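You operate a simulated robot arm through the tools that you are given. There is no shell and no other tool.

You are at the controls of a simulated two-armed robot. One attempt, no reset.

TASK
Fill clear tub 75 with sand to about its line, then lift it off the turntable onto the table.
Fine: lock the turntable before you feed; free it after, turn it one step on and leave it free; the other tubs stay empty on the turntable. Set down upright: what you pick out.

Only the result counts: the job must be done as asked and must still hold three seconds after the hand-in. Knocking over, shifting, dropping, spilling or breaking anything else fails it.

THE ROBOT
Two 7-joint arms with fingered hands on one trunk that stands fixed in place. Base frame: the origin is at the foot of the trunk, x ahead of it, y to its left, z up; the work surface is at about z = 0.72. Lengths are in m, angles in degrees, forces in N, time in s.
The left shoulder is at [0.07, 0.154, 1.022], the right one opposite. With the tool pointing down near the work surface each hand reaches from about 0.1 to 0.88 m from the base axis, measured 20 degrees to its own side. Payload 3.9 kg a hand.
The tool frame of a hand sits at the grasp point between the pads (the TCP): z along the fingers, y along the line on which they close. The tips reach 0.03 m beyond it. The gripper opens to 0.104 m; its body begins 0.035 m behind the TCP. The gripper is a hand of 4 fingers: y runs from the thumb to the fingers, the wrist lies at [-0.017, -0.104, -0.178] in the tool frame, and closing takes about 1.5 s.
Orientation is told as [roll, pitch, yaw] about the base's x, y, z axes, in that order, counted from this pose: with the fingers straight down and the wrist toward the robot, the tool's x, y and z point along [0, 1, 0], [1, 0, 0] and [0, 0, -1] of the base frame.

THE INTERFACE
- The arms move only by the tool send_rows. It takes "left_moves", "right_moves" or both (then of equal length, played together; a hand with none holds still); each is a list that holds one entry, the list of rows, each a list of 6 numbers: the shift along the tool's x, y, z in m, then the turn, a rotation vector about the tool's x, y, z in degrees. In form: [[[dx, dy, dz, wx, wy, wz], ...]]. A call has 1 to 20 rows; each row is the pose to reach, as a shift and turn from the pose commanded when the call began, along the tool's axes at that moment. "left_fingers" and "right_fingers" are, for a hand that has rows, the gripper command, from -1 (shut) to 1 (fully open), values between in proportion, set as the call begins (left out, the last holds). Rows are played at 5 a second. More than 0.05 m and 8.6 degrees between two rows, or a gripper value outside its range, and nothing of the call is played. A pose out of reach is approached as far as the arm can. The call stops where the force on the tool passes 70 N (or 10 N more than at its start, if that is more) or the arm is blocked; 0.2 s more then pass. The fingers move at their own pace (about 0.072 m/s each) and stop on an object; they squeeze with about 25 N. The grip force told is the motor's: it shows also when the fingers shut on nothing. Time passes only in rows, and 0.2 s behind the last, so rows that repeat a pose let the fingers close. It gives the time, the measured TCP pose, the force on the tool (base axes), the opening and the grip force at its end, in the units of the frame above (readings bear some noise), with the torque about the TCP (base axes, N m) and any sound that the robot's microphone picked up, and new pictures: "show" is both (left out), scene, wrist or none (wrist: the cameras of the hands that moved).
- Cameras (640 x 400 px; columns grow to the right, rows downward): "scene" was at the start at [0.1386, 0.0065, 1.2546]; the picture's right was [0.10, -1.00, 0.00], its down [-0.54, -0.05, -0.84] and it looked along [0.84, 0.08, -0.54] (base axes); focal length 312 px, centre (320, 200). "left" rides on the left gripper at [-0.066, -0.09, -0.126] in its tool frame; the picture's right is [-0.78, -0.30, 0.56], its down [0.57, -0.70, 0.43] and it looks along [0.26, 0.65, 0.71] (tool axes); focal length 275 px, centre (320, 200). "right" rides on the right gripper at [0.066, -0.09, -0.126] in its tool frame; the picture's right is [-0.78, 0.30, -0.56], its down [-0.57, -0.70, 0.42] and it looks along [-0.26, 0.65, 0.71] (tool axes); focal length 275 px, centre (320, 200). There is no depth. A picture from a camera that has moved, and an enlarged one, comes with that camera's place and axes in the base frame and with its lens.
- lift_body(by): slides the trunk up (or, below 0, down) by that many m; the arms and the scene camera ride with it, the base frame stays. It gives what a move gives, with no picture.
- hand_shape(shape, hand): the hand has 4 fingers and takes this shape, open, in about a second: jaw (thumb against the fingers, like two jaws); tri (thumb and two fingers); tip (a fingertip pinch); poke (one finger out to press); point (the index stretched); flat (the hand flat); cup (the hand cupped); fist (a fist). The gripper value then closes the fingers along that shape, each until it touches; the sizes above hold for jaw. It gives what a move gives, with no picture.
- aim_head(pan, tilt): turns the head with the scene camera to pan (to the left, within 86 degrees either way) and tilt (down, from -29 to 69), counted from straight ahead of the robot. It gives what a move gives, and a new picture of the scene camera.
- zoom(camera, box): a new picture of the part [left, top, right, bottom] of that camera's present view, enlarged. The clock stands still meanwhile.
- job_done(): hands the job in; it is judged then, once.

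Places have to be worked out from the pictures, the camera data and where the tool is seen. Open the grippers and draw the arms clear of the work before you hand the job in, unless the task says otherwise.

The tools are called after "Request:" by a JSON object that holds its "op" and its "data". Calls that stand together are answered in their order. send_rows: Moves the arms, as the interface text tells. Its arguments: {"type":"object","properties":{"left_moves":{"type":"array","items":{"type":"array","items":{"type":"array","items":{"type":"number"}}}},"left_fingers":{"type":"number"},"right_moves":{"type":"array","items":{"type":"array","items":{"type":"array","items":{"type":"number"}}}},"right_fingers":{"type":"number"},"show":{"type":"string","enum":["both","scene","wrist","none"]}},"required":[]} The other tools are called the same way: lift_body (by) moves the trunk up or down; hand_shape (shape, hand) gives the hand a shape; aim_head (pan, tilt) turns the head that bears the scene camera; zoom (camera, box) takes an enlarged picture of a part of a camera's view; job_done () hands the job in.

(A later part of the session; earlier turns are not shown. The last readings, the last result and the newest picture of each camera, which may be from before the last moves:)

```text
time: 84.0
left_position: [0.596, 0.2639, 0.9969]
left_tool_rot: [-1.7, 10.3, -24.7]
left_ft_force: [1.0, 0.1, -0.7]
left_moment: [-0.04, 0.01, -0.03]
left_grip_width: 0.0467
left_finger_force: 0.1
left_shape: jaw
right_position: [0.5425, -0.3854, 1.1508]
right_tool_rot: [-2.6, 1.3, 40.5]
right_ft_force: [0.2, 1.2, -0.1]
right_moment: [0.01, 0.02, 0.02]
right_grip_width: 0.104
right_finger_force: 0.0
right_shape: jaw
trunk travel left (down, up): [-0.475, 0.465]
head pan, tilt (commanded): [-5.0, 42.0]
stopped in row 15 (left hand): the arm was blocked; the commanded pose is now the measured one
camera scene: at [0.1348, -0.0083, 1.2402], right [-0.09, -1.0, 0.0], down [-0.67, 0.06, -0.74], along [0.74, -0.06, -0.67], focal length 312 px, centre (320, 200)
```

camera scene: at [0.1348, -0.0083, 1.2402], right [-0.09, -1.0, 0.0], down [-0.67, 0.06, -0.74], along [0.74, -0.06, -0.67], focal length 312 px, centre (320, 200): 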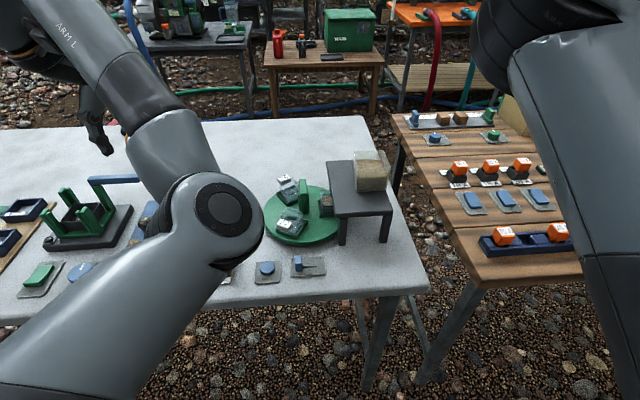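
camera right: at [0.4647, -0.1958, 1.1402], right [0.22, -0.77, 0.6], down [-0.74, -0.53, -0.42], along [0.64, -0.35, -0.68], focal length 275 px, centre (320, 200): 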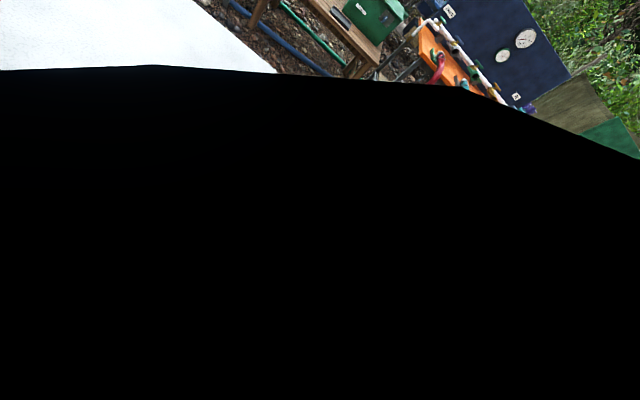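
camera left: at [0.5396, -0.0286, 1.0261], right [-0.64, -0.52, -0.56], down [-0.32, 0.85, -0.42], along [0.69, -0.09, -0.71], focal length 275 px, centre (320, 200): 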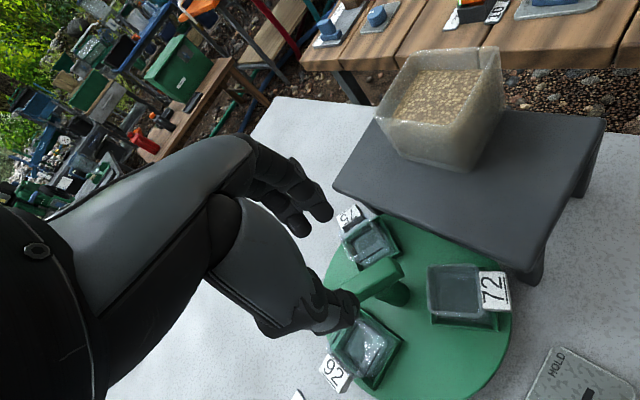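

The elbow is still inward though the hand is now out to the left. I raise the hand straight up in small steps.

Request:
{"op": "send_rows", "data": {"left_moves": [[[0, 0, 0, 0, 0, 0], [-0.0005, -0.003, -0.0165, 0, 0, 0], [-0.001, -0.006, -0.033, 0, 0, 0], [-0.0015, -0.009, -0.05, 0, 0, 0], [-0.002, -0.012, -0.066, 0, 0, 0], [-0.0025, -0.015, -0.083, 0, 0, 0], [-0.003, -0.018, -0.1, 0, 0, 0], [-0.0035, -0.021, -0.116, 0, 0, 0], [-0.004, -0.024, -0.133, 0, 0, 0], [-0.004, -0.027, -0.148, 0, 0, 0]]], "show": "scene"}}

```text
time: 86.2
left_position: [0.5938, 0.2592, 1.1476]
left_tool_rot: [-1.7, 10.4, -25.2]
left_ft_force: [0.2, 0.7, -0.4]
left_moment: [-0.01, -0.01, -0.01]
left_grip_width: 0.047
left_finger_force: 0.0
left_shape: jaw
right_position: [0.5401, -0.386, 1.1519]
right_tool_rot: [-2.7, 0.9, 40.3]
right_ft_force: [-0.6, 0.2, -0.1]
right_moment: [-0.01, -0.01, -0.01]
right_grip_width: 0.104
right_finger_force: 0.0
right_shape: jaw
trunk travel left (down, up): [-0.475, 0.465]
head pan, tilt (commanded): [-5.0, 42.0]
camera scene: at [0.1326, -0.0094, 1.2405], right [-0.09, -1.0, 0.0], down [-0.67, 0.06, -0.74], along [0.74, -0.06, -0.67], focal length 312 px, centre (320, 200)
```

scene: 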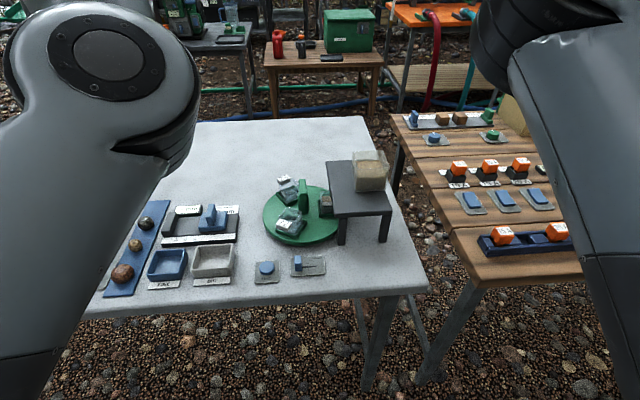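

It moved freely. I level the hand and turn it to yaw -45 here.

Request:
{"op": "send_rows", "data": {"left_moves": [[[0, 0, 0, -2, 0, 4], [0, 0, 0, -4, 0, 8], [0, 0, 0, -6, 0, 12], [0, 0, 0, -8, 0, 16], [0, 0, 0, -10.2, 0, 20]]], "show": "scene"}}

```text
time: 87.3
left_position: [0.5939, 0.263, 1.1435]
left_tool_rot: [-3.4, -0.6, -44.5]
left_ft_force: [-0.3, 0.1, 0.0]
left_moment: [-0.03, 0.0, 0.01]
left_grip_width: 0.0467
left_finger_force: 0.1
left_shape: jaw
right_position: [0.5403, -0.3854, 1.1518]
right_tool_rot: [-2.6, 1.1, 40.3]
right_ft_force: [-0.3, -0.7, 0.2]
right_moment: [0.01, 0.01, 0.01]
right_grip_width: 0.104
right_finger_force: 0.0
right_shape: jaw
trunk travel left (down, up): [-0.475, 0.465]
head pan, tilt (commanded): [-5.0, 42.0]
camera scene: at [0.133, -0.0091, 1.2405], right [-0.09, -1.0, 0.0], down [-0.67, 0.06, -0.74], along [0.74, -0.07, -0.67], focal length 312 px, centre (320, 200)
```

scene: 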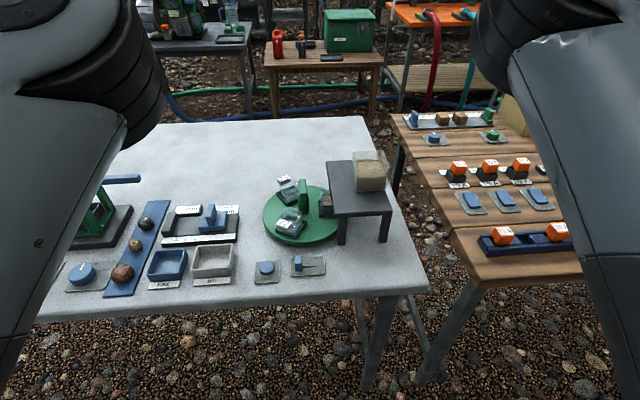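

The arm posture now mirrors the right arm's. I lower at this spot first, correcting the small roll, so the elbow settles.

Request:
{"op": "send_rows", "data": {"left_moves": [[[0, 0, 0.02, 0.4, 0.4, 0], [0, 0, 0.04, 0.8, 0.8, 0], [0, 0, 0.06, 1.2, 1.2, 0], [0, 0, 0.08, 1.6, 1.6, 0], [0, 0, 0.1, 2, 2, 0], [0, 0, 0.12, 2.4, 2.4, 0], [0, 0, 0.14, 2.4, 2.4, 0], [0, 0, 0.16, 2.4, 2.4, 0]]], "show": "scene"}}

```text
time: 89.2
left_position: [0.5884, 0.278, 0.9903]
left_tool_rot: [-1.3, 0.2, -41.8]
left_ft_force: [-0.5, 0.0, 0.0]
left_moment: [-0.01, 0.01, -0.01]
left_grip_width: 0.0468
left_finger_force: 0.0
left_shape: jaw
right_position: [0.5413, -0.3864, 1.1518]
right_tool_rot: [-2.7, 1.0, 40.3]
right_ft_force: [1.3, -0.2, -0.4]
right_moment: [0.01, 0.0, 0.04]
right_grip_width: 0.1039
right_finger_force: 0.0
right_shape: jaw
trunk travel left (down, up): [-0.475, 0.465]
head pan, tilt (commanded): [-5.0, 42.0]
camera scene: at [0.1335, -0.0092, 1.2404], right [-0.09, -1.0, 0.0], down [-0.67, 0.06, -0.74], along [0.74, -0.06, -0.67], focal length 312 px, centre (320, 200)
```

scene: 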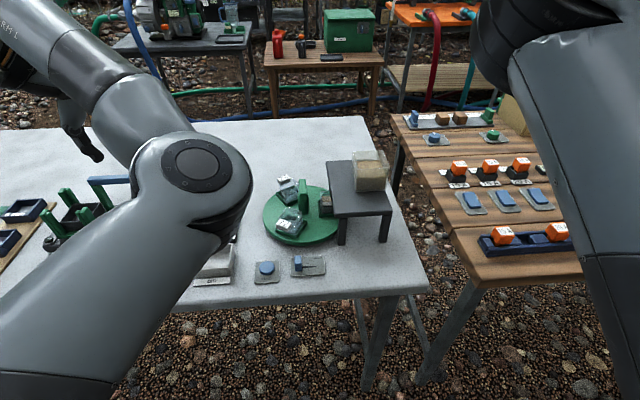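

The elbow swings inward again on the way down. I turn the hand toward yaw -90 here, which should press the elbow outward.

Request:
{"op": "send_rows", "data": {"left_moves": [[[0, 0, -0.01, 0, 0, 5], [0, 0, -0.02, 0, 0, 10], [0, 0, -0.03, 0, 0, 15], [0, 0, -0.03, 0, 0, 20], [0, 0, -0.03, 0, 0, 25], [0, 0, -0.03, 0, 0, 30], [0, 0, -0.03, 0, 0, 35], [0, 0, -0.03, 0, 0, 40], [0, 0, -0.03, 0, 0, 45]]], "show": "scene"}}

```text
time: 91.2
left_position: [0.5906, 0.2526, 1.0174]
left_tool_rot: [-1.8, 0.4, -89.8]
left_ft_force: [-0.2, 0.5, -0.2]
left_moment: [0.0, -0.02, 0.01]
left_grip_width: 0.047
left_finger_force: 0.0
left_shape: jaw
right_position: [0.5411, -0.386, 1.1515]
right_tool_rot: [-2.6, 1.1, 40.3]
right_ft_force: [0.3, 0.0, 0.4]
right_moment: [-0.01, -0.01, 0.0]
right_grip_width: 0.1041
right_finger_force: 0.1
right_shape: jaw
trunk travel left (down, up): [-0.475, 0.465]
head pan, tilt (commanded): [-5.0, 42.0]
camera scene: at [0.1331, -0.009, 1.2404], right [-0.09, -1.0, 0.0], down [-0.67, 0.06, -0.74], along [0.74, -0.07, -0.67], focal length 312 px, centre (320, 200)
```

scene: 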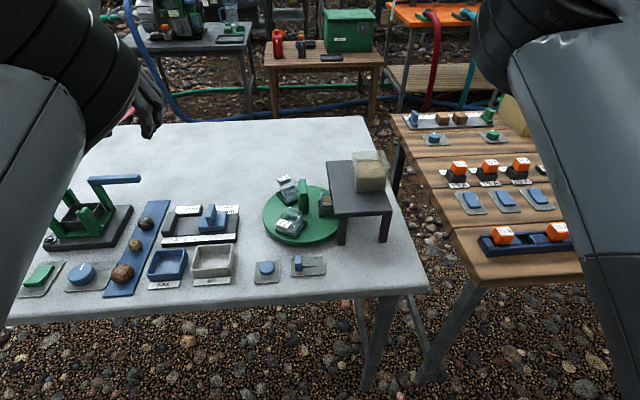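

At yaw -90 the elbow is out and high again, as in the earlier good pose. I move over the turntable at this yaw.

Request:
{"op": "send_rows", "data": {"left_moves": [[[0.007, 0.033, 0.008, 0.5, 0, 0], [0.015, 0.067, 0.017, 1, 0, 0], [0.022, 0.1, 0.025, 1.5, 0, 0], [0.03, 0.134, 0.034, 1.8, 0, 0], [0.037, 0.168, 0.042, 1.8, 0, 0], [0.045, 0.201, 0.05, 1.8, 0, 0], [0.052, 0.235, 0.058, 1.8, 0, 0], [0.06, 0.269, 0.067, 1.8, 0, 0]]], "show": "scene"}}

```text
time: 92.4
left_position: [0.6418, 0.1526, 0.9959]
left_tool_rot: [-0.2, -1.4, -82.4]
left_ft_force: [0.4, 0.9, 1.2]
left_moment: [0.03, 0.0, 0.0]
left_grip_width: 0.0471
left_finger_force: 0.0
left_shape: jaw
right_position: [0.5405, -0.3865, 1.1518]
right_tool_rot: [-2.6, 0.9, 40.3]
right_ft_force: [0.6, -0.1, -1.0]
right_moment: [-0.01, 0.0, 0.01]
right_grip_width: 0.1039
right_finger_force: 0.1
right_shape: jaw
trunk travel left (down, up): [-0.475, 0.465]
head pan, tilt (commanded): [-5.0, 42.0]
stopped in row 6 (left hand): the arm was blocked; the commanded pose is now the measured one
camera scene: at [0.1333, -0.0096, 1.2404], right [-0.09, -1.0, 0.0], down [-0.67, 0.06, -0.74], along [0.74, -0.07, -0.67], focal length 312 px, centre (320, 200)
```

scene: 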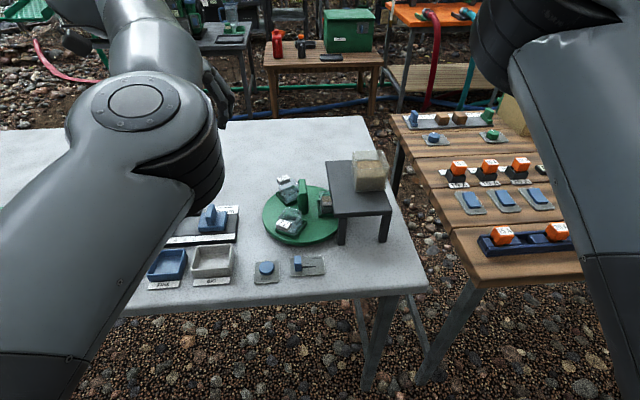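

This is still the wrong elbow branch, and it was blocked with the hand in free air. I back off up and to the left first.

Request:
{"op": "send_rows", "data": {"left_moves": [[[-0.003, -0.005, -0.01, 0, 0, 0], [-0.01, -0.02, -0.025, 0, 0, 1], [-0.018, -0.042, -0.04, 0, 0, 2], [-0.027, -0.065, -0.057, 0, 0, 3], [-0.036, -0.088, -0.074, 0, 0, 4], [-0.045, -0.111, -0.09, 0, 0, 5], [-0.054, -0.134, -0.107, 0, 0, 6], [-0.0619, -0.1565, -0.124, 0, 0, 7]]], "show": "scene"}}

```text
time: 94.2
left_position: [0.5601, 0.3035, 1.1179]
left_tool_rot: [0.1, -1.6, -89.5]
left_ft_force: [-0.1, 0.1, -0.3]
left_moment: [0.0, -0.02, -0.03]
left_grip_width: 0.0466
left_finger_force: 0.2
left_shape: jaw
right_position: [0.5394, -0.3849, 1.1518]
right_tool_rot: [-2.7, 1.1, 40.4]
right_ft_force: [-0.5, -0.5, 0.3]
right_moment: [-0.05, -0.03, -0.01]
right_grip_width: 0.1039
right_finger_force: 0.2
right_shape: jaw
trunk travel left (down, up): [-0.475, 0.465]
head pan, tilt (commanded): [-5.0, 42.0]
camera scene: at [0.1321, -0.0082, 1.2406], right [-0.09, -1.0, 0.0], down [-0.67, 0.06, -0.74], along [0.74, -0.07, -0.67], focal length 312 px, centre (320, 200)
```

scene: 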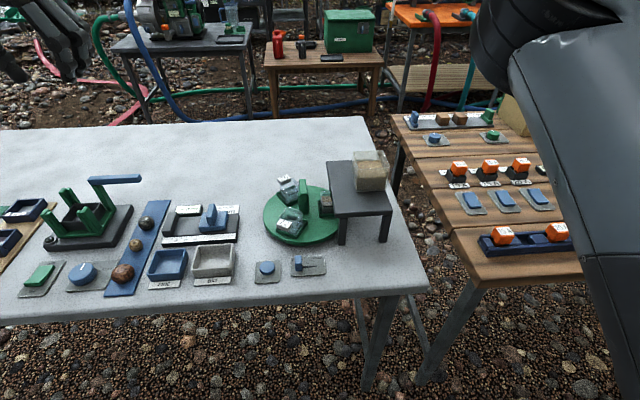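

The elbow left the picture. I turn the head to the left to see the arm's posture.

Request:
{"op": "aim_head", "data": {"pan": 45, "tilt": 25}}

```text
time: 95.4
left_position: [0.5597, 0.3015, 1.1172]
left_tool_rot: [0.1, -1.5, -89.5]
left_ft_force: [0.1, -0.2, -0.1]
left_moment: [0.04, 0.0, 0.0]
left_grip_width: 0.0464
left_finger_force: 0.0
left_shape: jaw
right_position: [0.5409, -0.3855, 1.1509]
right_tool_rot: [-2.6, 1.0, 40.5]
right_ft_force: [0.0, -0.2, -0.1]
right_moment: [0.0, 0.01, 0.04]
right_grip_width: 0.104
right_finger_force: 0.0
right_shape: jaw
trunk travel left (down, up): [-0.475, 0.465]
head pan, tilt (commanded): [45.0, 25.0]
camera scene: at [0.115, 0.0631, 1.2667], right [0.71, -0.71, 0.0], down [-0.3, -0.3, -0.91], along [0.64, 0.64, -0.42], focal length 312 px, centre (320, 200)
```

scene: 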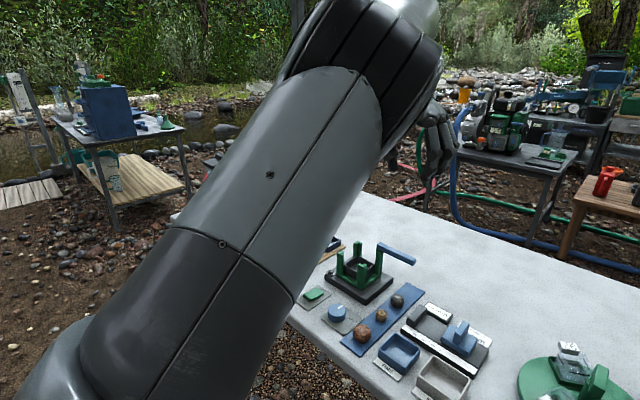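

The elbow is raised high above the shoulder, whereas the good posture has it low and out. I turn the yaw further negative in free air here to swing the elbow outward and down, watching from this view.

Request:
{"op": "send_rows", "data": {"left_moves": [[[0, 0, 0, 0, 0, 5], [0, 0, 0, 0, 0, 10], [0, 0, 0, 0, 0, 15], [0, 0, 0, 0, 0, 20], [0, 0, 0, 0, 0, 25], [0, 0, 0, 0, 0, 30]]], "show": "scene"}}

```text
time: 96.8
left_position: [0.513, 0.2869, 1.036]
left_tool_rot: [2.5, 1.5, -118.3]
left_ft_force: [0.2, 0.2, -0.4]
left_moment: [-0.01, 0.01, -0.05]
left_grip_width: 0.0467
left_finger_force: 0.0
left_shape: jaw
left hand out of reach, approached as far as the arm can: row 1, 2, 3, 4, 5, 6
right_position: [0.5391, -0.3869, 1.1524]
right_tool_rot: [-2.6, 1.0, 40.4]
right_ft_force: [-0.7, -1.0, -0.1]
right_moment: [-0.01, -0.03, -0.01]
right_grip_width: 0.1038
right_finger_force: 0.0
right_shape: jaw
trunk travel left (down, up): [-0.475, 0.465]
head pan, tilt (commanded): [45.0, 25.0]
camera scene: at [0.1152, 0.0631, 1.2667], right [0.71, -0.71, 0.0], down [-0.3, -0.3, -0.91], along [0.64, 0.64, -0.42], focal length 312 px, centre (320, 200)
```

scene: 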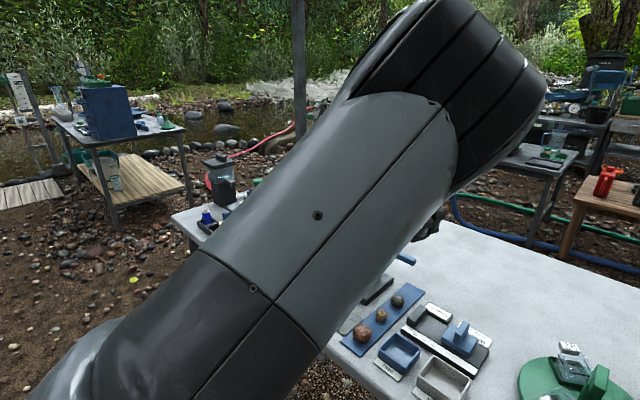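

The hand could not hold that and the elbow went the wrong way. I return to yaw -90 nearer the turntable at a safe height, since this branch seems to switch when it runs into its limits there.

Request:
{"op": "send_rows", "data": {"left_moves": [[[0.015, 0.004, 0.0, 0, 0, -4], [0.035, 0.01, 0.005, 0, 0, -9], [0.055, 0.017, 0.01, 0, 0, -14], [0.075, 0.024, 0.02, 0, 0, -19], [0.097, 0.03, 0.03, 0, 0, -24], [0.1176, 0.036, 0.036, 0, 0, -28]]], "show": "scene"}}

```text
time: 98.2
left_position: [0.6037, 0.217, 1.008]
left_tool_rot: [3.0, -1.9, -88.1]
left_ft_force: [-0.4, 0.1, 0.5]
left_moment: [-0.01, 0.01, 0.01]
left_grip_width: 0.0471
left_finger_force: 0.0
left_shape: jaw
right_position: [0.5412, -0.3868, 1.1508]
right_tool_rot: [-2.7, 1.1, 40.4]
right_ft_force: [-0.4, 0.7, 0.0]
right_moment: [0.03, -0.01, -0.01]
right_grip_width: 0.1038
right_finger_force: 0.0
right_shape: jaw
trunk travel left (down, up): [-0.475, 0.465]
head pan, tilt (commanded): [45.0, 25.0]
camera scene: at [0.1153, 0.0627, 1.2667], right [0.71, -0.71, 0.0], down [-0.3, -0.3, -0.91], along [0.64, 0.64, -0.42], focal length 312 px, centre (320, 200)
```

scene: 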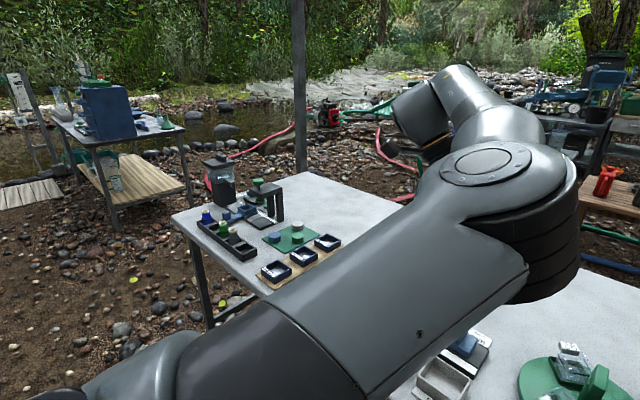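

I can see the elbow is inward, with the forearm folding back out. The one recovery that worked started with the hand over the turntable, fingers tilted back-left; I reproduce that pose at a safe height in small steps.

Request:
{"op": "send_rows", "data": {"left_moves": [[[0.003, 0.008, -0.003, 2, 0.2, -3], [0.008, 0.02, -0.006, 5, 0.5, -8], [0.013, 0.034, -0.009, 8, 0.7, -13], [0.019, 0.049, -0.012, 11, 1, -18], [0.024, 0.063, -0.015, 14, 1.2, -23], [0.03, 0.078, -0.018, 17, 1.5, -28], [0.036, 0.093, -0.021, 20, 1.8, -33], [0.042, 0.108, -0.024, 23, 2.1, -38], [0.048, 0.123, -0.027, 26, 2.4, -43], [0.054, 0.138, -0.03, 29, 2.7, -48], [0.06, 0.154, -0.033, 32, 2.9, -52], [0.066, 0.17, -0.037, 34, 3.1, -56], [0.071, 0.184, -0.04, 36, 3.3, -59], [0.076, 0.197, -0.042, 37, 3.4, -60.2]]], "show": "scene"}}

```text
time: 98.8
left_position: [0.6115, 0.2466, 1.0286]
left_tool_rot: [4.4, -0.7, -73.9]
left_ft_force: [0.8, 0.4, 0.2]
left_moment: [0.0, -0.02, 0.0]
left_grip_width: 0.0467
left_finger_force: 0.1
left_shape: jaw
right_position: [0.5409, -0.385, 1.1513]
right_tool_rot: [-2.6, 1.1, 40.4]
right_ft_force: [-0.6, -0.6, -0.2]
right_moment: [0.03, 0.01, 0.0]
right_grip_width: 0.104
right_finger_force: 0.1
right_shape: jaw
trunk travel left (down, up): [-0.475, 0.465]
head pan, tilt (commanded): [45.0, 25.0]
stopped in row 3 (left hand): the arm was blocked; the commanded pose is now the measured one
camera scene: at [0.115, 0.0632, 1.2667], right [0.71, -0.71, 0.0], down [-0.3, -0.3, -0.91], along [0.64, 0.64, -0.42], focal length 312 px, centre (320, 200)
```

scene: 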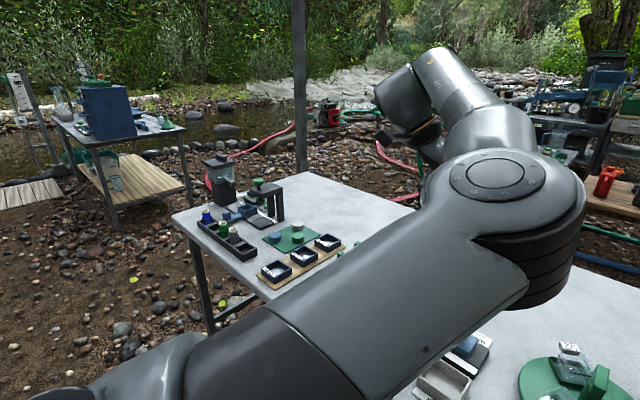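

I work out that at yaw near -110 the elbow points straight up, the point where both elbow branches meet; sliding the hand rightward there should leave the elbow on the outside. First I turn to yaw -112 at the left.

Request:
{"op": "send_rows", "data": {"left_moves": [[[-0.003, -0.003, -0.004, -0.5, 0, 4], [-0.008, -0.008, -0.008, -1, 0, 9], [-0.013, -0.014, -0.012, -1.5, 0, 14], [-0.018, -0.02, -0.016, -2, 0, 19], [-0.024, -0.026, -0.02, -2.5, 0, 24], [-0.03, -0.032, -0.024, -3, 0, 29], [-0.035, -0.038, -0.027, -3.5, 0, 34], [-0.04, -0.043, -0.03, -4, 0, 38]]], "show": "scene"}}

```text
time: 100.6
left_position: [0.5531, 0.2711, 1.0452]
left_tool_rot: [5.5, -1.1, -112.1]
left_ft_force: [-0.2, -0.9, -0.6]
left_moment: [0.01, -0.04, 0.06]
left_grip_width: 0.0468
left_finger_force: 0.1
left_shape: jaw
left hand out of reach, approached as far as the arm can: row 8
right_position: [0.5403, -0.387, 1.1519]
right_tool_rot: [-2.6, 1.0, 40.4]
right_ft_force: [-0.2, -0.2, -0.2]
right_moment: [0.02, -0.01, 0.01]
right_grip_width: 0.1038
right_finger_force: 0.2
right_shape: jaw
trunk travel left (down, up): [-0.475, 0.465]
head pan, tilt (commanded): [45.0, 25.0]
camera scene: at [0.1148, 0.0625, 1.2668], right [0.71, -0.71, 0.0], down [-0.3, -0.3, -0.91], along [0.64, 0.64, -0.42], focal length 312 px, centre (320, 200)
```

scene: 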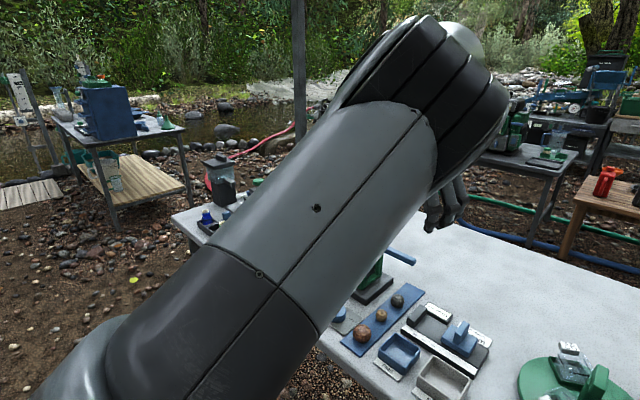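

The elbow is up. Now I slide the hand to the right at this yaw, staying high.

Request:
{"op": "send_rows", "data": {"left_moves": [[[0.009, 0.022, 0.0, 0, 0, 0], [0.018, 0.045, 0.0, 0, 0, 0], [0.027, 0.067, 0.005, 0, 0, 0], [0.036, 0.09, 0.01, 0, 0, 0], [0.045, 0.112, 0.015, 0, 0, 0], [0.054, 0.134, 0.02, 0, 0, 0], [0.063, 0.157, 0.025, 0, 0, 0], [0.073, 0.179, 0.03, 0, 0, 0]]], "show": "scene"}}

```text
time: 101.8
left_position: [0.5581, 0.2089, 1.0572]
left_tool_rot: [9.6, -8.1, -106.1]
left_ft_force: [0.3, -1.0, -0.5]
left_moment: [0.0, 0.03, 0.01]
left_grip_width: 0.0471
left_finger_force: 0.1
left_shape: jaw
right_position: [0.5404, -0.3854, 1.1511]
right_tool_rot: [-2.6, 1.0, 40.3]
right_ft_force: [-0.7, 0.2, -0.5]
right_moment: [-0.05, -0.02, -0.02]
right_grip_width: 0.1037
right_finger_force: 0.2
right_shape: jaw
trunk travel left (down, up): [-0.475, 0.465]
head pan, tilt (commanded): [45.0, 25.0]
stopped in row 5 (left hand): the arm was blocked; the commanded pose is now the measured one
camera scene: at [0.1149, 0.0632, 1.2667], right [0.71, -0.71, 0.0], down [-0.3, -0.3, -0.91], along [0.64, 0.64, -0.42], focal length 312 px, centre (320, 200)
```

scene: 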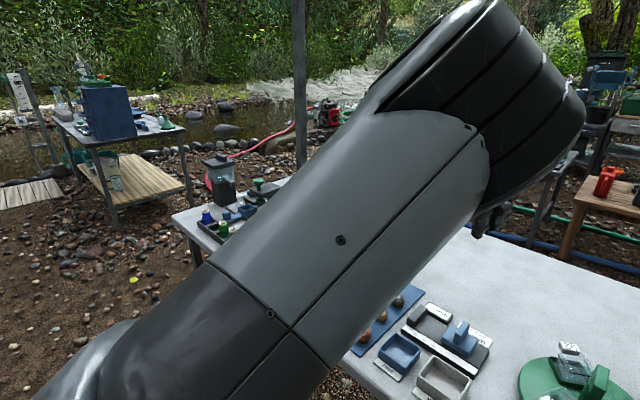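

The elbow stays up in this direction and gets blocked. The earlier pictures show the good posture has the elbow low and outside, which connects through yaw around +30 near the turntable; so I retrace, first to yaw -60 at the left.

Request:
{"op": "send_rows", "data": {"left_moves": [[[0.0007, -0.008, 0.002, 1.1, -0.6, -4.5], [0.0014, -0.016, 0.0035, 2.3, -1.2, -9], [0.002, -0.023, 0.005, 3.4, -1.7, -13.5], [0.0027, -0.031, 0.007, 4.6, -2.3, -18], [0.0034, -0.039, 0.009, 5.7, -2.9, -22.6], [0.0041, -0.047, 0.0106, 6.9, -3.5, -27], [0.0048, -0.054, 0.0124, 8, -4, -31.6], [0.0054, -0.062, 0.0142, 9.2, -4.6, -36], [0.0061, -0.07, 0.016, 10.3, -5.2, -40.6], [0.0068, -0.0776, 0.0177, 11.5, -5.8, -45.2]]], "show": "scene"}}

```text
time: 104.0
left_position: [0.588, 0.2742, 1.033]
left_tool_rot: [0.4, 0.3, -60.2]
left_ft_force: [-0.5, -0.5, 0.6]
left_moment: [-0.01, 0.01, 0.01]
left_grip_width: 0.0468
left_finger_force: 0.0
left_shape: jaw
right_position: [0.5401, -0.3857, 1.1511]
right_tool_rot: [-2.6, 1.0, 40.4]
right_ft_force: [0.1, 0.4, -0.6]
right_moment: [-0.02, 0.02, -0.01]
right_grip_width: 0.1042
right_finger_force: 0.1
right_shape: jaw
trunk travel left (down, up): [-0.475, 0.465]
head pan, tilt (commanded): [45.0, 25.0]
camera scene: at [0.1152, 0.0629, 1.2667], right [0.71, -0.71, 0.0], down [-0.3, -0.3, -0.91], along [0.64, 0.64, -0.42], focal length 312 px, centre (320, 200)
```

scene: 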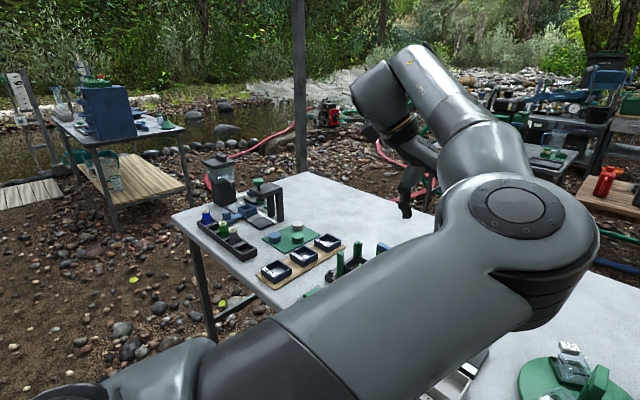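

The elbow is on the inside. I now move back over the turntable region while turning the yaw up to +34, reversing the path that brought it here.

Request:
{"op": "send_rows", "data": {"left_moves": [[[-0.003, 0.0124, 0.0025, 0, 0, -4.7], [-0.006, 0.0247, 0.005, 0, 0, -9.4], [-0.009, 0.0371, 0.0075, 0, 0, -14.1], [-0.012, 0.0495, 0.01, 0, 0, -18.8], [-0.015, 0.0618, 0.0125, 0, 0, -23.5], [-0.018, 0.0742, 0.015, 0, 0, -28.2], [-0.021, 0.0866, 0.0175, 0, 0, -32.9], [-0.024, 0.0989, 0.02, 0, 0, -37.6], [-0.027, 0.1113, 0.0225, 0, 0, -42.3], [-0.03, 0.1237, 0.025, 0, 0, -47], [-0.033, 0.136, 0.0275, 0, 0, -51.7], [-0.036, 0.1484, 0.03, 0, 0, -56.4], [-0.039, 0.1607, 0.0325, 0, 0, -61.1], [-0.042, 0.1731, 0.035, 0, 0, -65.8], [-0.045, 0.1855, 0.0375, 0, 0, -70.5], [-0.048, 0.1978, 0.04, 0, 0, -75.2], [-0.051, 0.2102, 0.0425, 0, 0, -79.9], [-0.054, 0.2226, 0.045, 0, 0, -84.6], [-0.057, 0.235, 0.0475, 0, 0, -89.3], [-0.0597, 0.2473, 0.05, 0, 0, -94]]], "show": "scene"}}

```text
time: 105.2
left_position: [0.5987, 0.2919, 1.0339]
left_tool_rot: [-0.6, -3.1, -30.4]
left_ft_force: [0.6, 0.3, -0.2]
left_moment: [0.02, -0.04, -0.03]
left_grip_width: 0.0467
left_finger_force: 0.1
left_shape: jaw
right_position: [0.5397, -0.3869, 1.152]
right_tool_rot: [-2.6, 1.0, 40.5]
right_ft_force: [0.0, 0.2, 0.6]
right_moment: [0.02, 0.04, 0.0]
right_grip_width: 0.1042
right_finger_force: 0.0
right_shape: jaw
trunk travel left (down, up): [-0.475, 0.465]
head pan, tilt (commanded): [45.0, 25.0]
stopped in row 5 (left hand): the arm was blocked; the commanded pose is now the measured one
camera scene: at [0.1149, 0.0632, 1.2667], right [0.71, -0.71, 0.0], down [-0.3, -0.3, -0.91], along [0.64, 0.64, -0.42], focal length 312 px, centre (320, 200)
```

scene: 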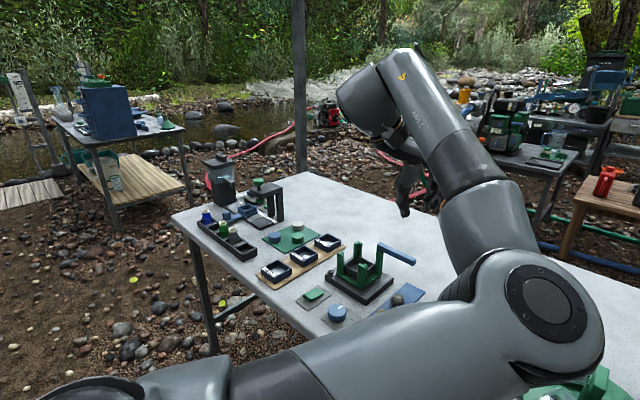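

The yaw advanced and the elbow is moving lower, but the translation lagged. I keep the hand here and only turn the yaw slowly toward +30.

Request:
{"op": "send_rows", "data": {"left_moves": [[[0, 0, 0, 0, 0, -2], [0, 0, 0, 0, 0, -5], [0, 0, 0, 0, 0, -8], [0, 0, 0, 0, 0, -11], [0, 0, 0, 0, 0, -14], [0, 0, 0, 0, 0, -17], [0, 0, 0, 0, 0, -20], [0, 0, 0, 0, 0, -23], [0, 0, 0, 0, 0, -26], [0, 0, 0, 0, 0, -29], [0, 0, 0, 0, 0, -32]]], "show": "scene"}}

```text
time: 107.6
left_position: [0.596, 0.3038, 1.0373]
left_tool_rot: [-2.4, -2.5, 3.1]
left_ft_force: [-0.7, -0.6, -0.3]
left_moment: [0.0, -0.03, 0.0]
left_grip_width: 0.0468
left_finger_force: 0.1
left_shape: jaw
right_position: [0.5423, -0.3858, 1.1514]
right_tool_rot: [-2.6, 1.0, 40.5]
right_ft_force: [-0.3, 0.7, 0.0]
right_moment: [-0.03, 0.01, 0.01]
right_grip_width: 0.1036
right_finger_force: 0.1
right_shape: jaw
trunk travel left (down, up): [-0.475, 0.465]
head pan, tilt (commanded): [45.0, 25.0]
camera scene: at [0.1149, 0.063, 1.2667], right [0.71, -0.71, 0.0], down [-0.3, -0.3, -0.91], along [0.64, 0.64, -0.42], focal length 312 px, centre (320, 200)
```

scene: 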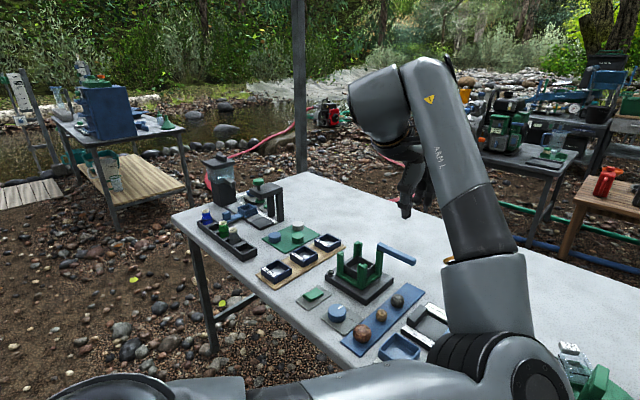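

This works: the elbow keeps sinking as the yaw rises, now +3. I continue to about +35.

Request:
{"op": "send_rows", "data": {"left_moves": [[[0, 0, 0, 0, 0, -3], [0, 0, 0, 0, 0, -6], [0, 0, 0, 0, 0, -9], [0, 0, 0, 0, 0, -12], [0, 0, 0, 0, 0, -15], [0, 0, 0, 0, 0, -18], [0, 0, 0, 0, 0, -21], [0, 0, 0, 0, 0, -24], [0, 0, 0, 0, 0, -27], [0, 0, 0, 0, 0, -30]]], "show": "scene"}}

```text
time: 109.8
left_position: [0.5981, 0.2975, 1.0386]
left_tool_rot: [-3.1, -1.1, 32.4]
left_ft_force: [-0.1, -0.4, -0.2]
left_moment: [-0.03, 0.01, 0.0]
left_grip_width: 0.0468
left_finger_force: 0.1
left_shape: jaw
right_position: [0.5394, -0.3868, 1.1519]
right_tool_rot: [-2.6, 1.0, 40.4]
right_ft_force: [-0.1, 0.2, -0.8]
right_moment: [0.01, 0.0, 0.0]
right_grip_width: 0.1039
right_finger_force: 0.0
right_shape: jaw
trunk travel left (down, up): [-0.475, 0.465]
head pan, tilt (commanded): [45.0, 25.0]
camera scene: at [0.115, 0.063, 1.2667], right [0.71, -0.71, 0.0], down [-0.3, -0.3, -0.91], along [0.64, 0.64, -0.42], focal length 312 px, centre (320, 200)
```

scene: 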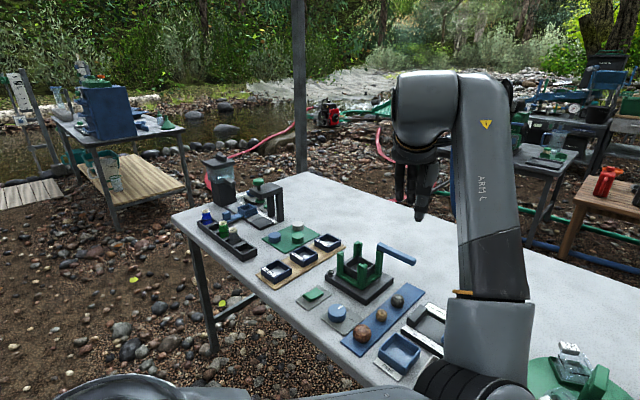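

The elbow is now low and slightly inside. I continue the yaw to about +60 to bring it further under.

Request:
{"op": "send_rows", "data": {"left_moves": [[[0, 0, 0, 0, 0, -3], [0, 0, 0, 0, 0, -6], [0, 0, 0, 0, 0, -9], [0, 0, 0, 0, 0, -12], [0, 0, 0, 0, 0, -15], [0, 0, 0, 0, 0, -18], [0, 0, 0, 0, 0, -21], [0, 0, 0, 0, 0, -24], [0, 0, 0, 0, 0, -27]]], "show": "scene"}}

```text
time: 111.8
left_position: [0.5977, 0.2899, 1.0358]
left_tool_rot: [-3.0, 0.5, 58.4]
left_ft_force: [0.4, -0.2, -0.7]
left_moment: [-0.02, 0.01, 0.0]
left_grip_width: 0.0467
left_finger_force: 0.0
left_shape: jaw
right_position: [0.5403, -0.3845, 1.1509]
right_tool_rot: [-2.7, 0.9, 40.4]
right_ft_force: [0.4, -0.3, 0.3]
right_moment: [0.0, 0.01, 0.01]
right_grip_width: 0.104
right_finger_force: 0.0
right_shape: jaw
trunk travel left (down, up): [-0.475, 0.465]
head pan, tilt (commanded): [45.0, 25.0]
camera scene: at [0.115, 0.0631, 1.2667], right [0.71, -0.71, 0.0], down [-0.3, -0.3, -0.91], along [0.64, 0.64, -0.42], focal length 312 px, centre (320, 200)
```

scene: 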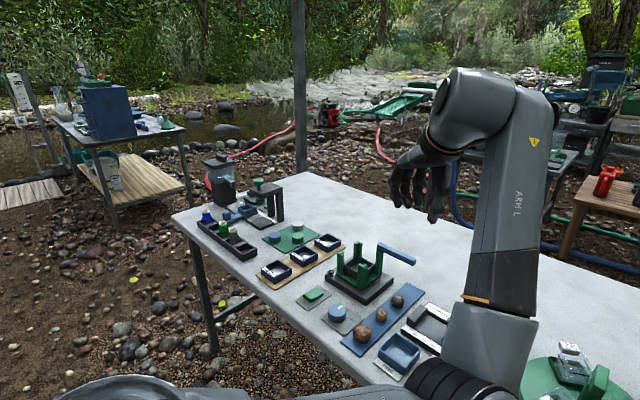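

The elbow stays low now. I move over the turntable at a safe height with the yaw easing to +40.

Request:
{"op": "send_rows", "data": {"left_moves": [[[-0.0146, -0.0167, 0.004, -0.2, 0.1, 1.3], [-0.0292, -0.0334, 0.009, -0.4, 0.2, 2.6], [-0.0438, -0.05, 0.014, -0.6, 0.3, 3.9], [-0.0585, -0.0667, 0.019, -0.7, 0.5, 5.1], [-0.0731, -0.0834, 0.023, -0.9, 0.6, 6.4], [-0.0877, -0.1, 0.028, -1.1, 0.7, 7.7], [-0.1023, -0.1168, 0.033, -1.3, 0.8, 9], [-0.1169, -0.1334, 0.038, -1.5, 0.9, 10.3], [-0.1315, -0.15, 0.042, -1.7, 1, 11.6], [-0.1461, -0.1668, 0.047, -1.9, 1.1, 12.9], [-0.1608, -0.1835, 0.052, -2, 1.3, 14.1], [-0.1754, -0.2, 0.057, -2.2, 1.4, 15.4], [-0.19, -0.2168, 0.061, -2.4, 1.5, 16.7], [-0.2046, -0.2335, 0.066, -2.6, 1.6, 18]]], "show": "scene"}}

```text
time: 115.0
left_position: [0.6741, 0.0395, 0.9927]
left_tool_rot: [-1.0, -4.9, 45.9]
left_ft_force: [-0.3, 0.1, 0.4]
left_moment: [0.01, 0.0, -0.03]
left_grip_width: 0.0468
left_finger_force: 0.1
left_shape: jaw
right_position: [0.5404, -0.386, 1.152]
right_tool_rot: [-2.6, 1.0, 40.4]
right_ft_force: [0.1, -0.2, -0.2]
right_moment: [-0.01, 0.01, -0.03]
right_grip_width: 0.1036
right_finger_force: 0.1
right_shape: jaw
trunk travel left (down, up): [-0.475, 0.465]
head pan, tilt (commanded): [45.0, 25.0]
stopped in row 14 (left hand): the arm was blocked; the commanded pose is now the measured one
camera scene: at [0.1149, 0.0636, 1.2667], right [0.71, -0.71, 0.0], down [-0.3, -0.3, -0.91], along [0.64, 0.64, -0.42], focal length 312 px, centre (320, 200)
```

scene: 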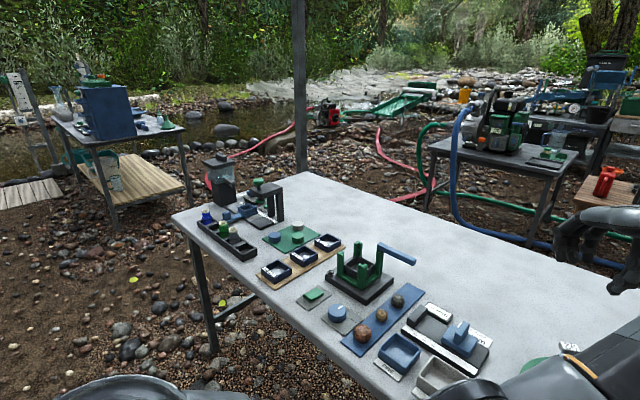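

I'm back near the pose where it first went wrong. Now I reduce the yaw in place slowly, without translation, and watch where the elbow goes.

Request:
{"op": "aim_head", "data": {"pan": 20, "tilt": 40}}

Request:
{"op": "send_rows", "data": {"left_moves": [[[0, 0, 0, 0, 0, 1], [0, 0, 0, 0, 0, 3], [0, 0, 0, 0, 0, 6], [0, 0, 0, 0, 0, 9], [0, 0, 0, 0, 0, 12], [0, 0, 0, 0, 0, 15], [0, 0, 0, 0, 0, 18], [0, 0, 0, 0, 0, 21]]], "show": "scene"}}

```text
time: 115.9
left_position: [0.675, 0.0374, 0.9938]
left_tool_rot: [-1.1, -4.9, 45.8]
left_ft_force: [0.6, -0.1, 0.0]
left_moment: [0.02, 0.0, -0.04]
left_grip_width: 0.0468
left_finger_force: 0.0
left_shape: jaw
right_position: [0.5414, -0.3868, 1.1517]
right_tool_rot: [-2.5, 1.1, 40.4]
right_ft_force: [0.3, -0.4, -0.9]
right_moment: [0.0, -0.01, -0.01]
right_grip_width: 0.1038
right_finger_force: 0.0
right_shape: jaw
trunk travel left (down, up): [-0.475, 0.465]
head pan, tilt (commanded): [20.0, 40.0]
camera scene: at [0.1296, 0.027, 1.2434], right [0.34, -0.94, 0.0], down [-0.6, -0.22, -0.77], along [0.72, 0.26, -0.64], focal length 312 px, centre (320, 200)
```

scene: 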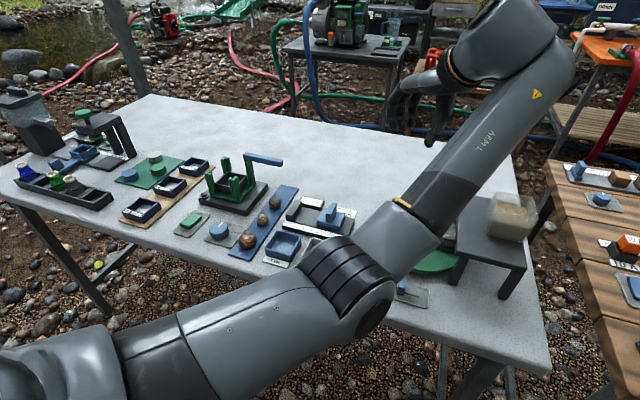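

```text
time: 117.7
left_position: [0.6742, 0.0356, 0.9931]
left_tool_rot: [0.8, -5.0, 24.7]
left_ft_force: [0.8, 0.5, 0.8]
left_moment: [0.02, 0.02, 0.0]
left_grip_width: 0.0469
left_finger_force: 0.1
left_shape: jaw
right_position: [0.5413, -0.3848, 1.1517]
right_tool_rot: [-2.5, 1.0, 40.4]
right_ft_force: [-0.2, 0.4, 0.0]
right_moment: [-0.04, 0.02, 0.04]
right_grip_width: 0.1041
right_finger_force: 0.0
right_shape: jaw
trunk travel left (down, up): [-0.475, 0.465]
head pan, tilt (commanded): [20.0, 40.0]
camera scene: at [0.1296, 0.027, 1.2434], right [0.34, -0.94, 0.0], down [-0.6, -0.22, -0.77], along [0.72, 0.26, -0.64], focal length 312 px, centre (320, 200)
```

scene: 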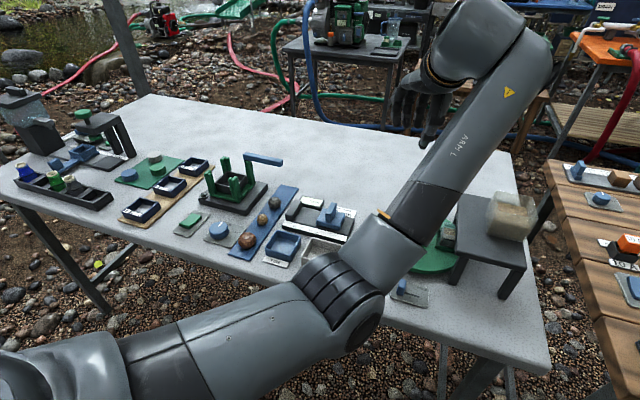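

The elbow is straight below now and tracking is clean. I continue lowering the yaw in place.

Request:
{"op": "send_rows", "data": {"left_moves": [[[0, 0, 0, 0, 0, 3], [0, 0, 0, 0, 0, 6], [0, 0, 0, 0, 0, 9], [0, 0, 0, 0, 0, 12], [0, 0, 0, 0, 0, 15], [0, 0, 0, 0, 0, 18], [0, 0, 0, 0, 0, 21], [0, 0, 0, 0, 0, 24], [0, 0, 0, 0, 0, 27], [0, 0, 0, 0, 0, 30]]], "show": "scene"}}

```text
time: 119.9
left_position: [0.6731, 0.0348, 0.9918]
left_tool_rot: [3.0, -3.9, -5.5]
left_ft_force: [0.4, -0.1, -0.1]
left_moment: [0.0, -0.01, -0.03]
left_grip_width: 0.0468
left_finger_force: 0.0
left_shape: jaw
right_position: [0.5413, -0.3859, 1.1515]
right_tool_rot: [-2.6, 0.9, 40.3]
right_ft_force: [0.0, 0.3, 1.1]
right_moment: [-0.05, 0.01, 0.01]
right_grip_width: 0.1038
right_finger_force: 0.1
right_shape: jaw
trunk travel left (down, up): [-0.475, 0.465]
head pan, tilt (commanded): [20.0, 40.0]
camera scene: at [0.1297, 0.0271, 1.2434], right [0.34, -0.94, 0.0], down [-0.6, -0.22, -0.77], along [0.72, 0.26, -0.64], focal length 312 px, centre (320, 200)
```

scene: 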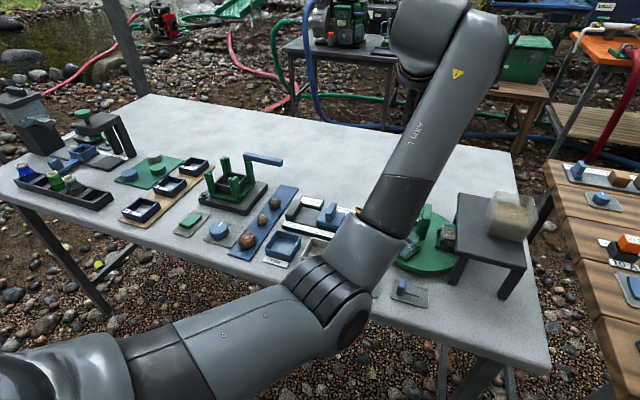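

Still tracking well with yaw at -5. I continue to about -50.

Request:
{"op": "send_rows", "data": {"left_moves": [[[0, 0, 0, 0, 0, 4], [0, 0, 0, 0, 0, 8], [0, 0, 0, 0, 0, 12], [0, 0, 0, 0, 0, 16], [0, 0, 0, 0, 0, 20], [0, 0, 0, 0, 0, 24], [0, 0, 0, 0, 0, 28], [0, 0, 0, 0, 0, 32], [0, 0, 0, 0, 0, 36], [0, 0, 0, 0, 0, 40], [0, 0, 0, 0, 0, 45]]], "show": "scene"}}

```text
time: 122.3
left_position: [0.6743, 0.0348, 0.9926]
left_tool_rot: [4.9, -0.6, -50.5]
left_ft_force: [-0.4, 0.1, -0.4]
left_moment: [0.02, 0.0, -0.01]
left_grip_width: 0.0469
left_finger_force: 0.1
left_shape: jaw
right_position: [0.5403, -0.3856, 1.1518]
right_tool_rot: [-2.6, 1.1, 40.4]
right_ft_force: [0.5, 0.1, 0.3]
right_moment: [-0.01, 0.01, 0.02]
right_grip_width: 0.1038
right_finger_force: 0.1
right_shape: jaw
trunk travel left (down, up): [-0.475, 0.465]
head pan, tilt (commanded): [20.0, 40.0]
camera scene: at [0.1298, 0.0273, 1.2434], right [0.34, -0.94, 0.0], down [-0.6, -0.22, -0.77], along [0.72, 0.26, -0.64], focal length 312 px, centre (320, 200)
```

scene: 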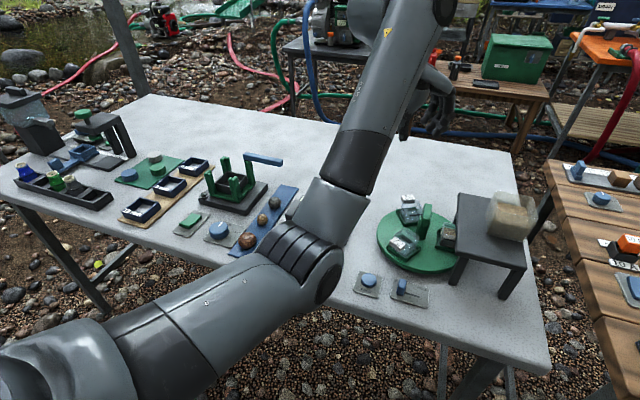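

The elbow is now moving outward and everything tracks. I go on to yaw -90 while centring over the T-bar at a safe height.

Request:
{"op": "send_rows", "data": {"left_moves": [[[-0.005, 0.002, 0.004, -0.4, -0.3, 4], [-0.01, 0.005, 0.008, -0.8, -0.6, 8], [-0.015, 0.007, 0.012, -1.1, -0.9, 12], [-0.02, 0.01, 0.016, -1.5, -1.2, 16], [-0.026, 0.012, 0.02, -1.9, -1.5, 20], [-0.031, 0.0145, 0.024, -2.3, -1.9, 24], [-0.036, 0.017, 0.028, -2.7, -2.2, 28], [-0.041, 0.019, 0.032, -3, -2.5, 32], [-0.046, 0.022, 0.036, -3.4, -2.8, 36], [-0.051, 0.0241, 0.04, -3.8, -3.1, 39.5]]], "show": "scene"}}

```text
time: 124.5
left_position: [0.6537, -0.0149, 0.9476]
left_tool_rot: [2.6, -1.9, -90.2]
left_ft_force: [-0.7, -0.8, -0.5]
left_moment: [0.02, 0.0, -0.01]
left_grip_width: 0.0468
left_finger_force: 0.1
left_shape: jaw
right_position: [0.5403, -0.3858, 1.1513]
right_tool_rot: [-2.6, 1.0, 40.4]
right_ft_force: [0.1, -0.8, -0.1]
right_moment: [-0.01, 0.0, -0.01]
right_grip_width: 0.1042
right_finger_force: 0.1
right_shape: jaw
trunk travel left (down, up): [-0.475, 0.465]
head pan, tilt (commanded): [20.0, 40.0]
camera scene: at [0.1297, 0.0268, 1.2434], right [0.34, -0.94, 0.0], down [-0.6, -0.22, -0.77], along [0.72, 0.26, -0.64], focal length 312 px, centre (320, 200)
```

scene: 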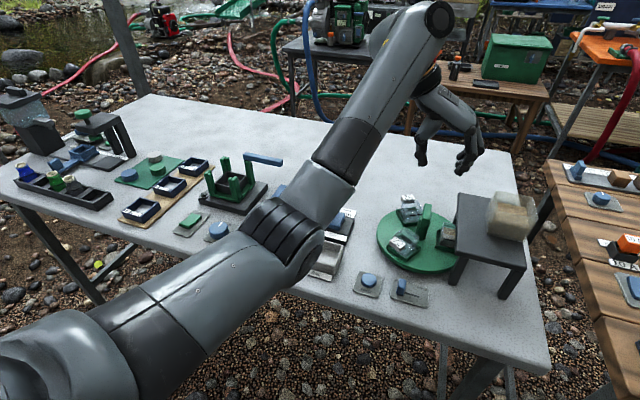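

The left arm is back in the good posture over the turntable. I check the turntable state closely before gripping.

Request:
{"op": "zoom", "data": {"camera": "scene", "box": [360, 170, 480, 300]}}

Request:
{"op": "zoom", "data": {"camera": "left", "box": [300, 150, 540, 390]}}

Request:
{"op": "zoom", "data": {"camera": "right", "box": [40, 40, 240, 180]}}

```text
3.08 times, centred on (420, 235) of scene
camera zoom: at [0.1297, 0.0268, 1.2434], right [0.34, -0.94, 0.0], down [-0.6, -0.22, -0.77], along [0.72, 0.26, -0.64], focal length 961 px, centre (12, 92)
```

zoom: 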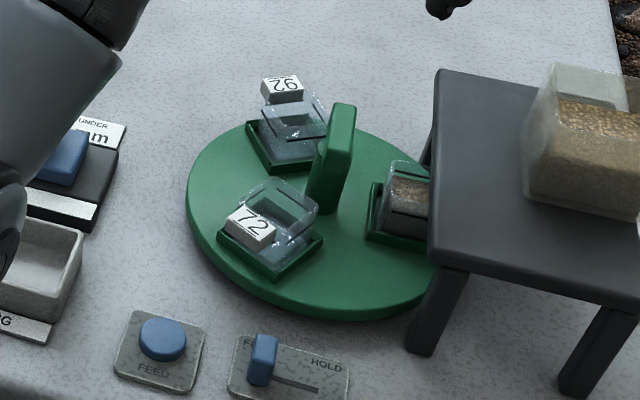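

```text
1.67 times, centred on (420, 270) of left
camera zoom: at [0.5822, 0.0792, 1.0686], right [-0.75, 0.28, -0.6], down [0.59, 0.69, -0.42], along [0.29, -0.67, -0.68], focal length 459 px, centre (153, 83)
```

zoom: 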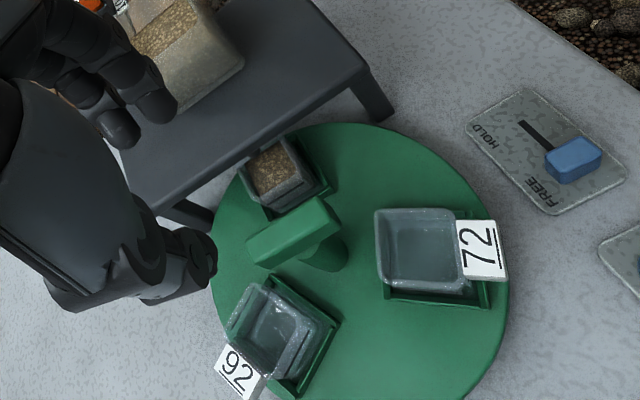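

```text
2.86 times, centred on (140, 110) of right
camera zoom: at [0.428, -0.388, 1.2767], right [0.72, -0.37, 0.59], down [-0.16, -0.91, -0.39], along [0.68, 0.19, -0.71], focal length 786 px, centre (834, 457)
```

zoom: 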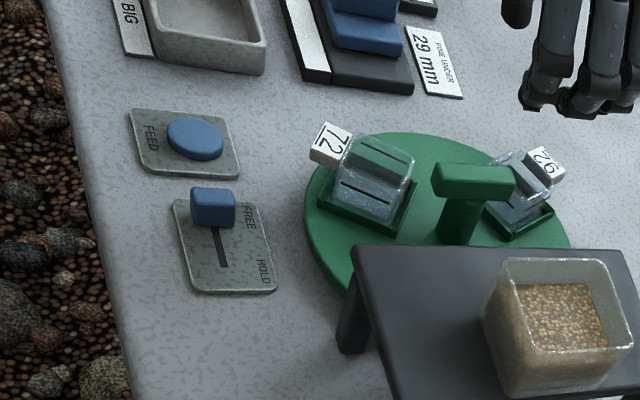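

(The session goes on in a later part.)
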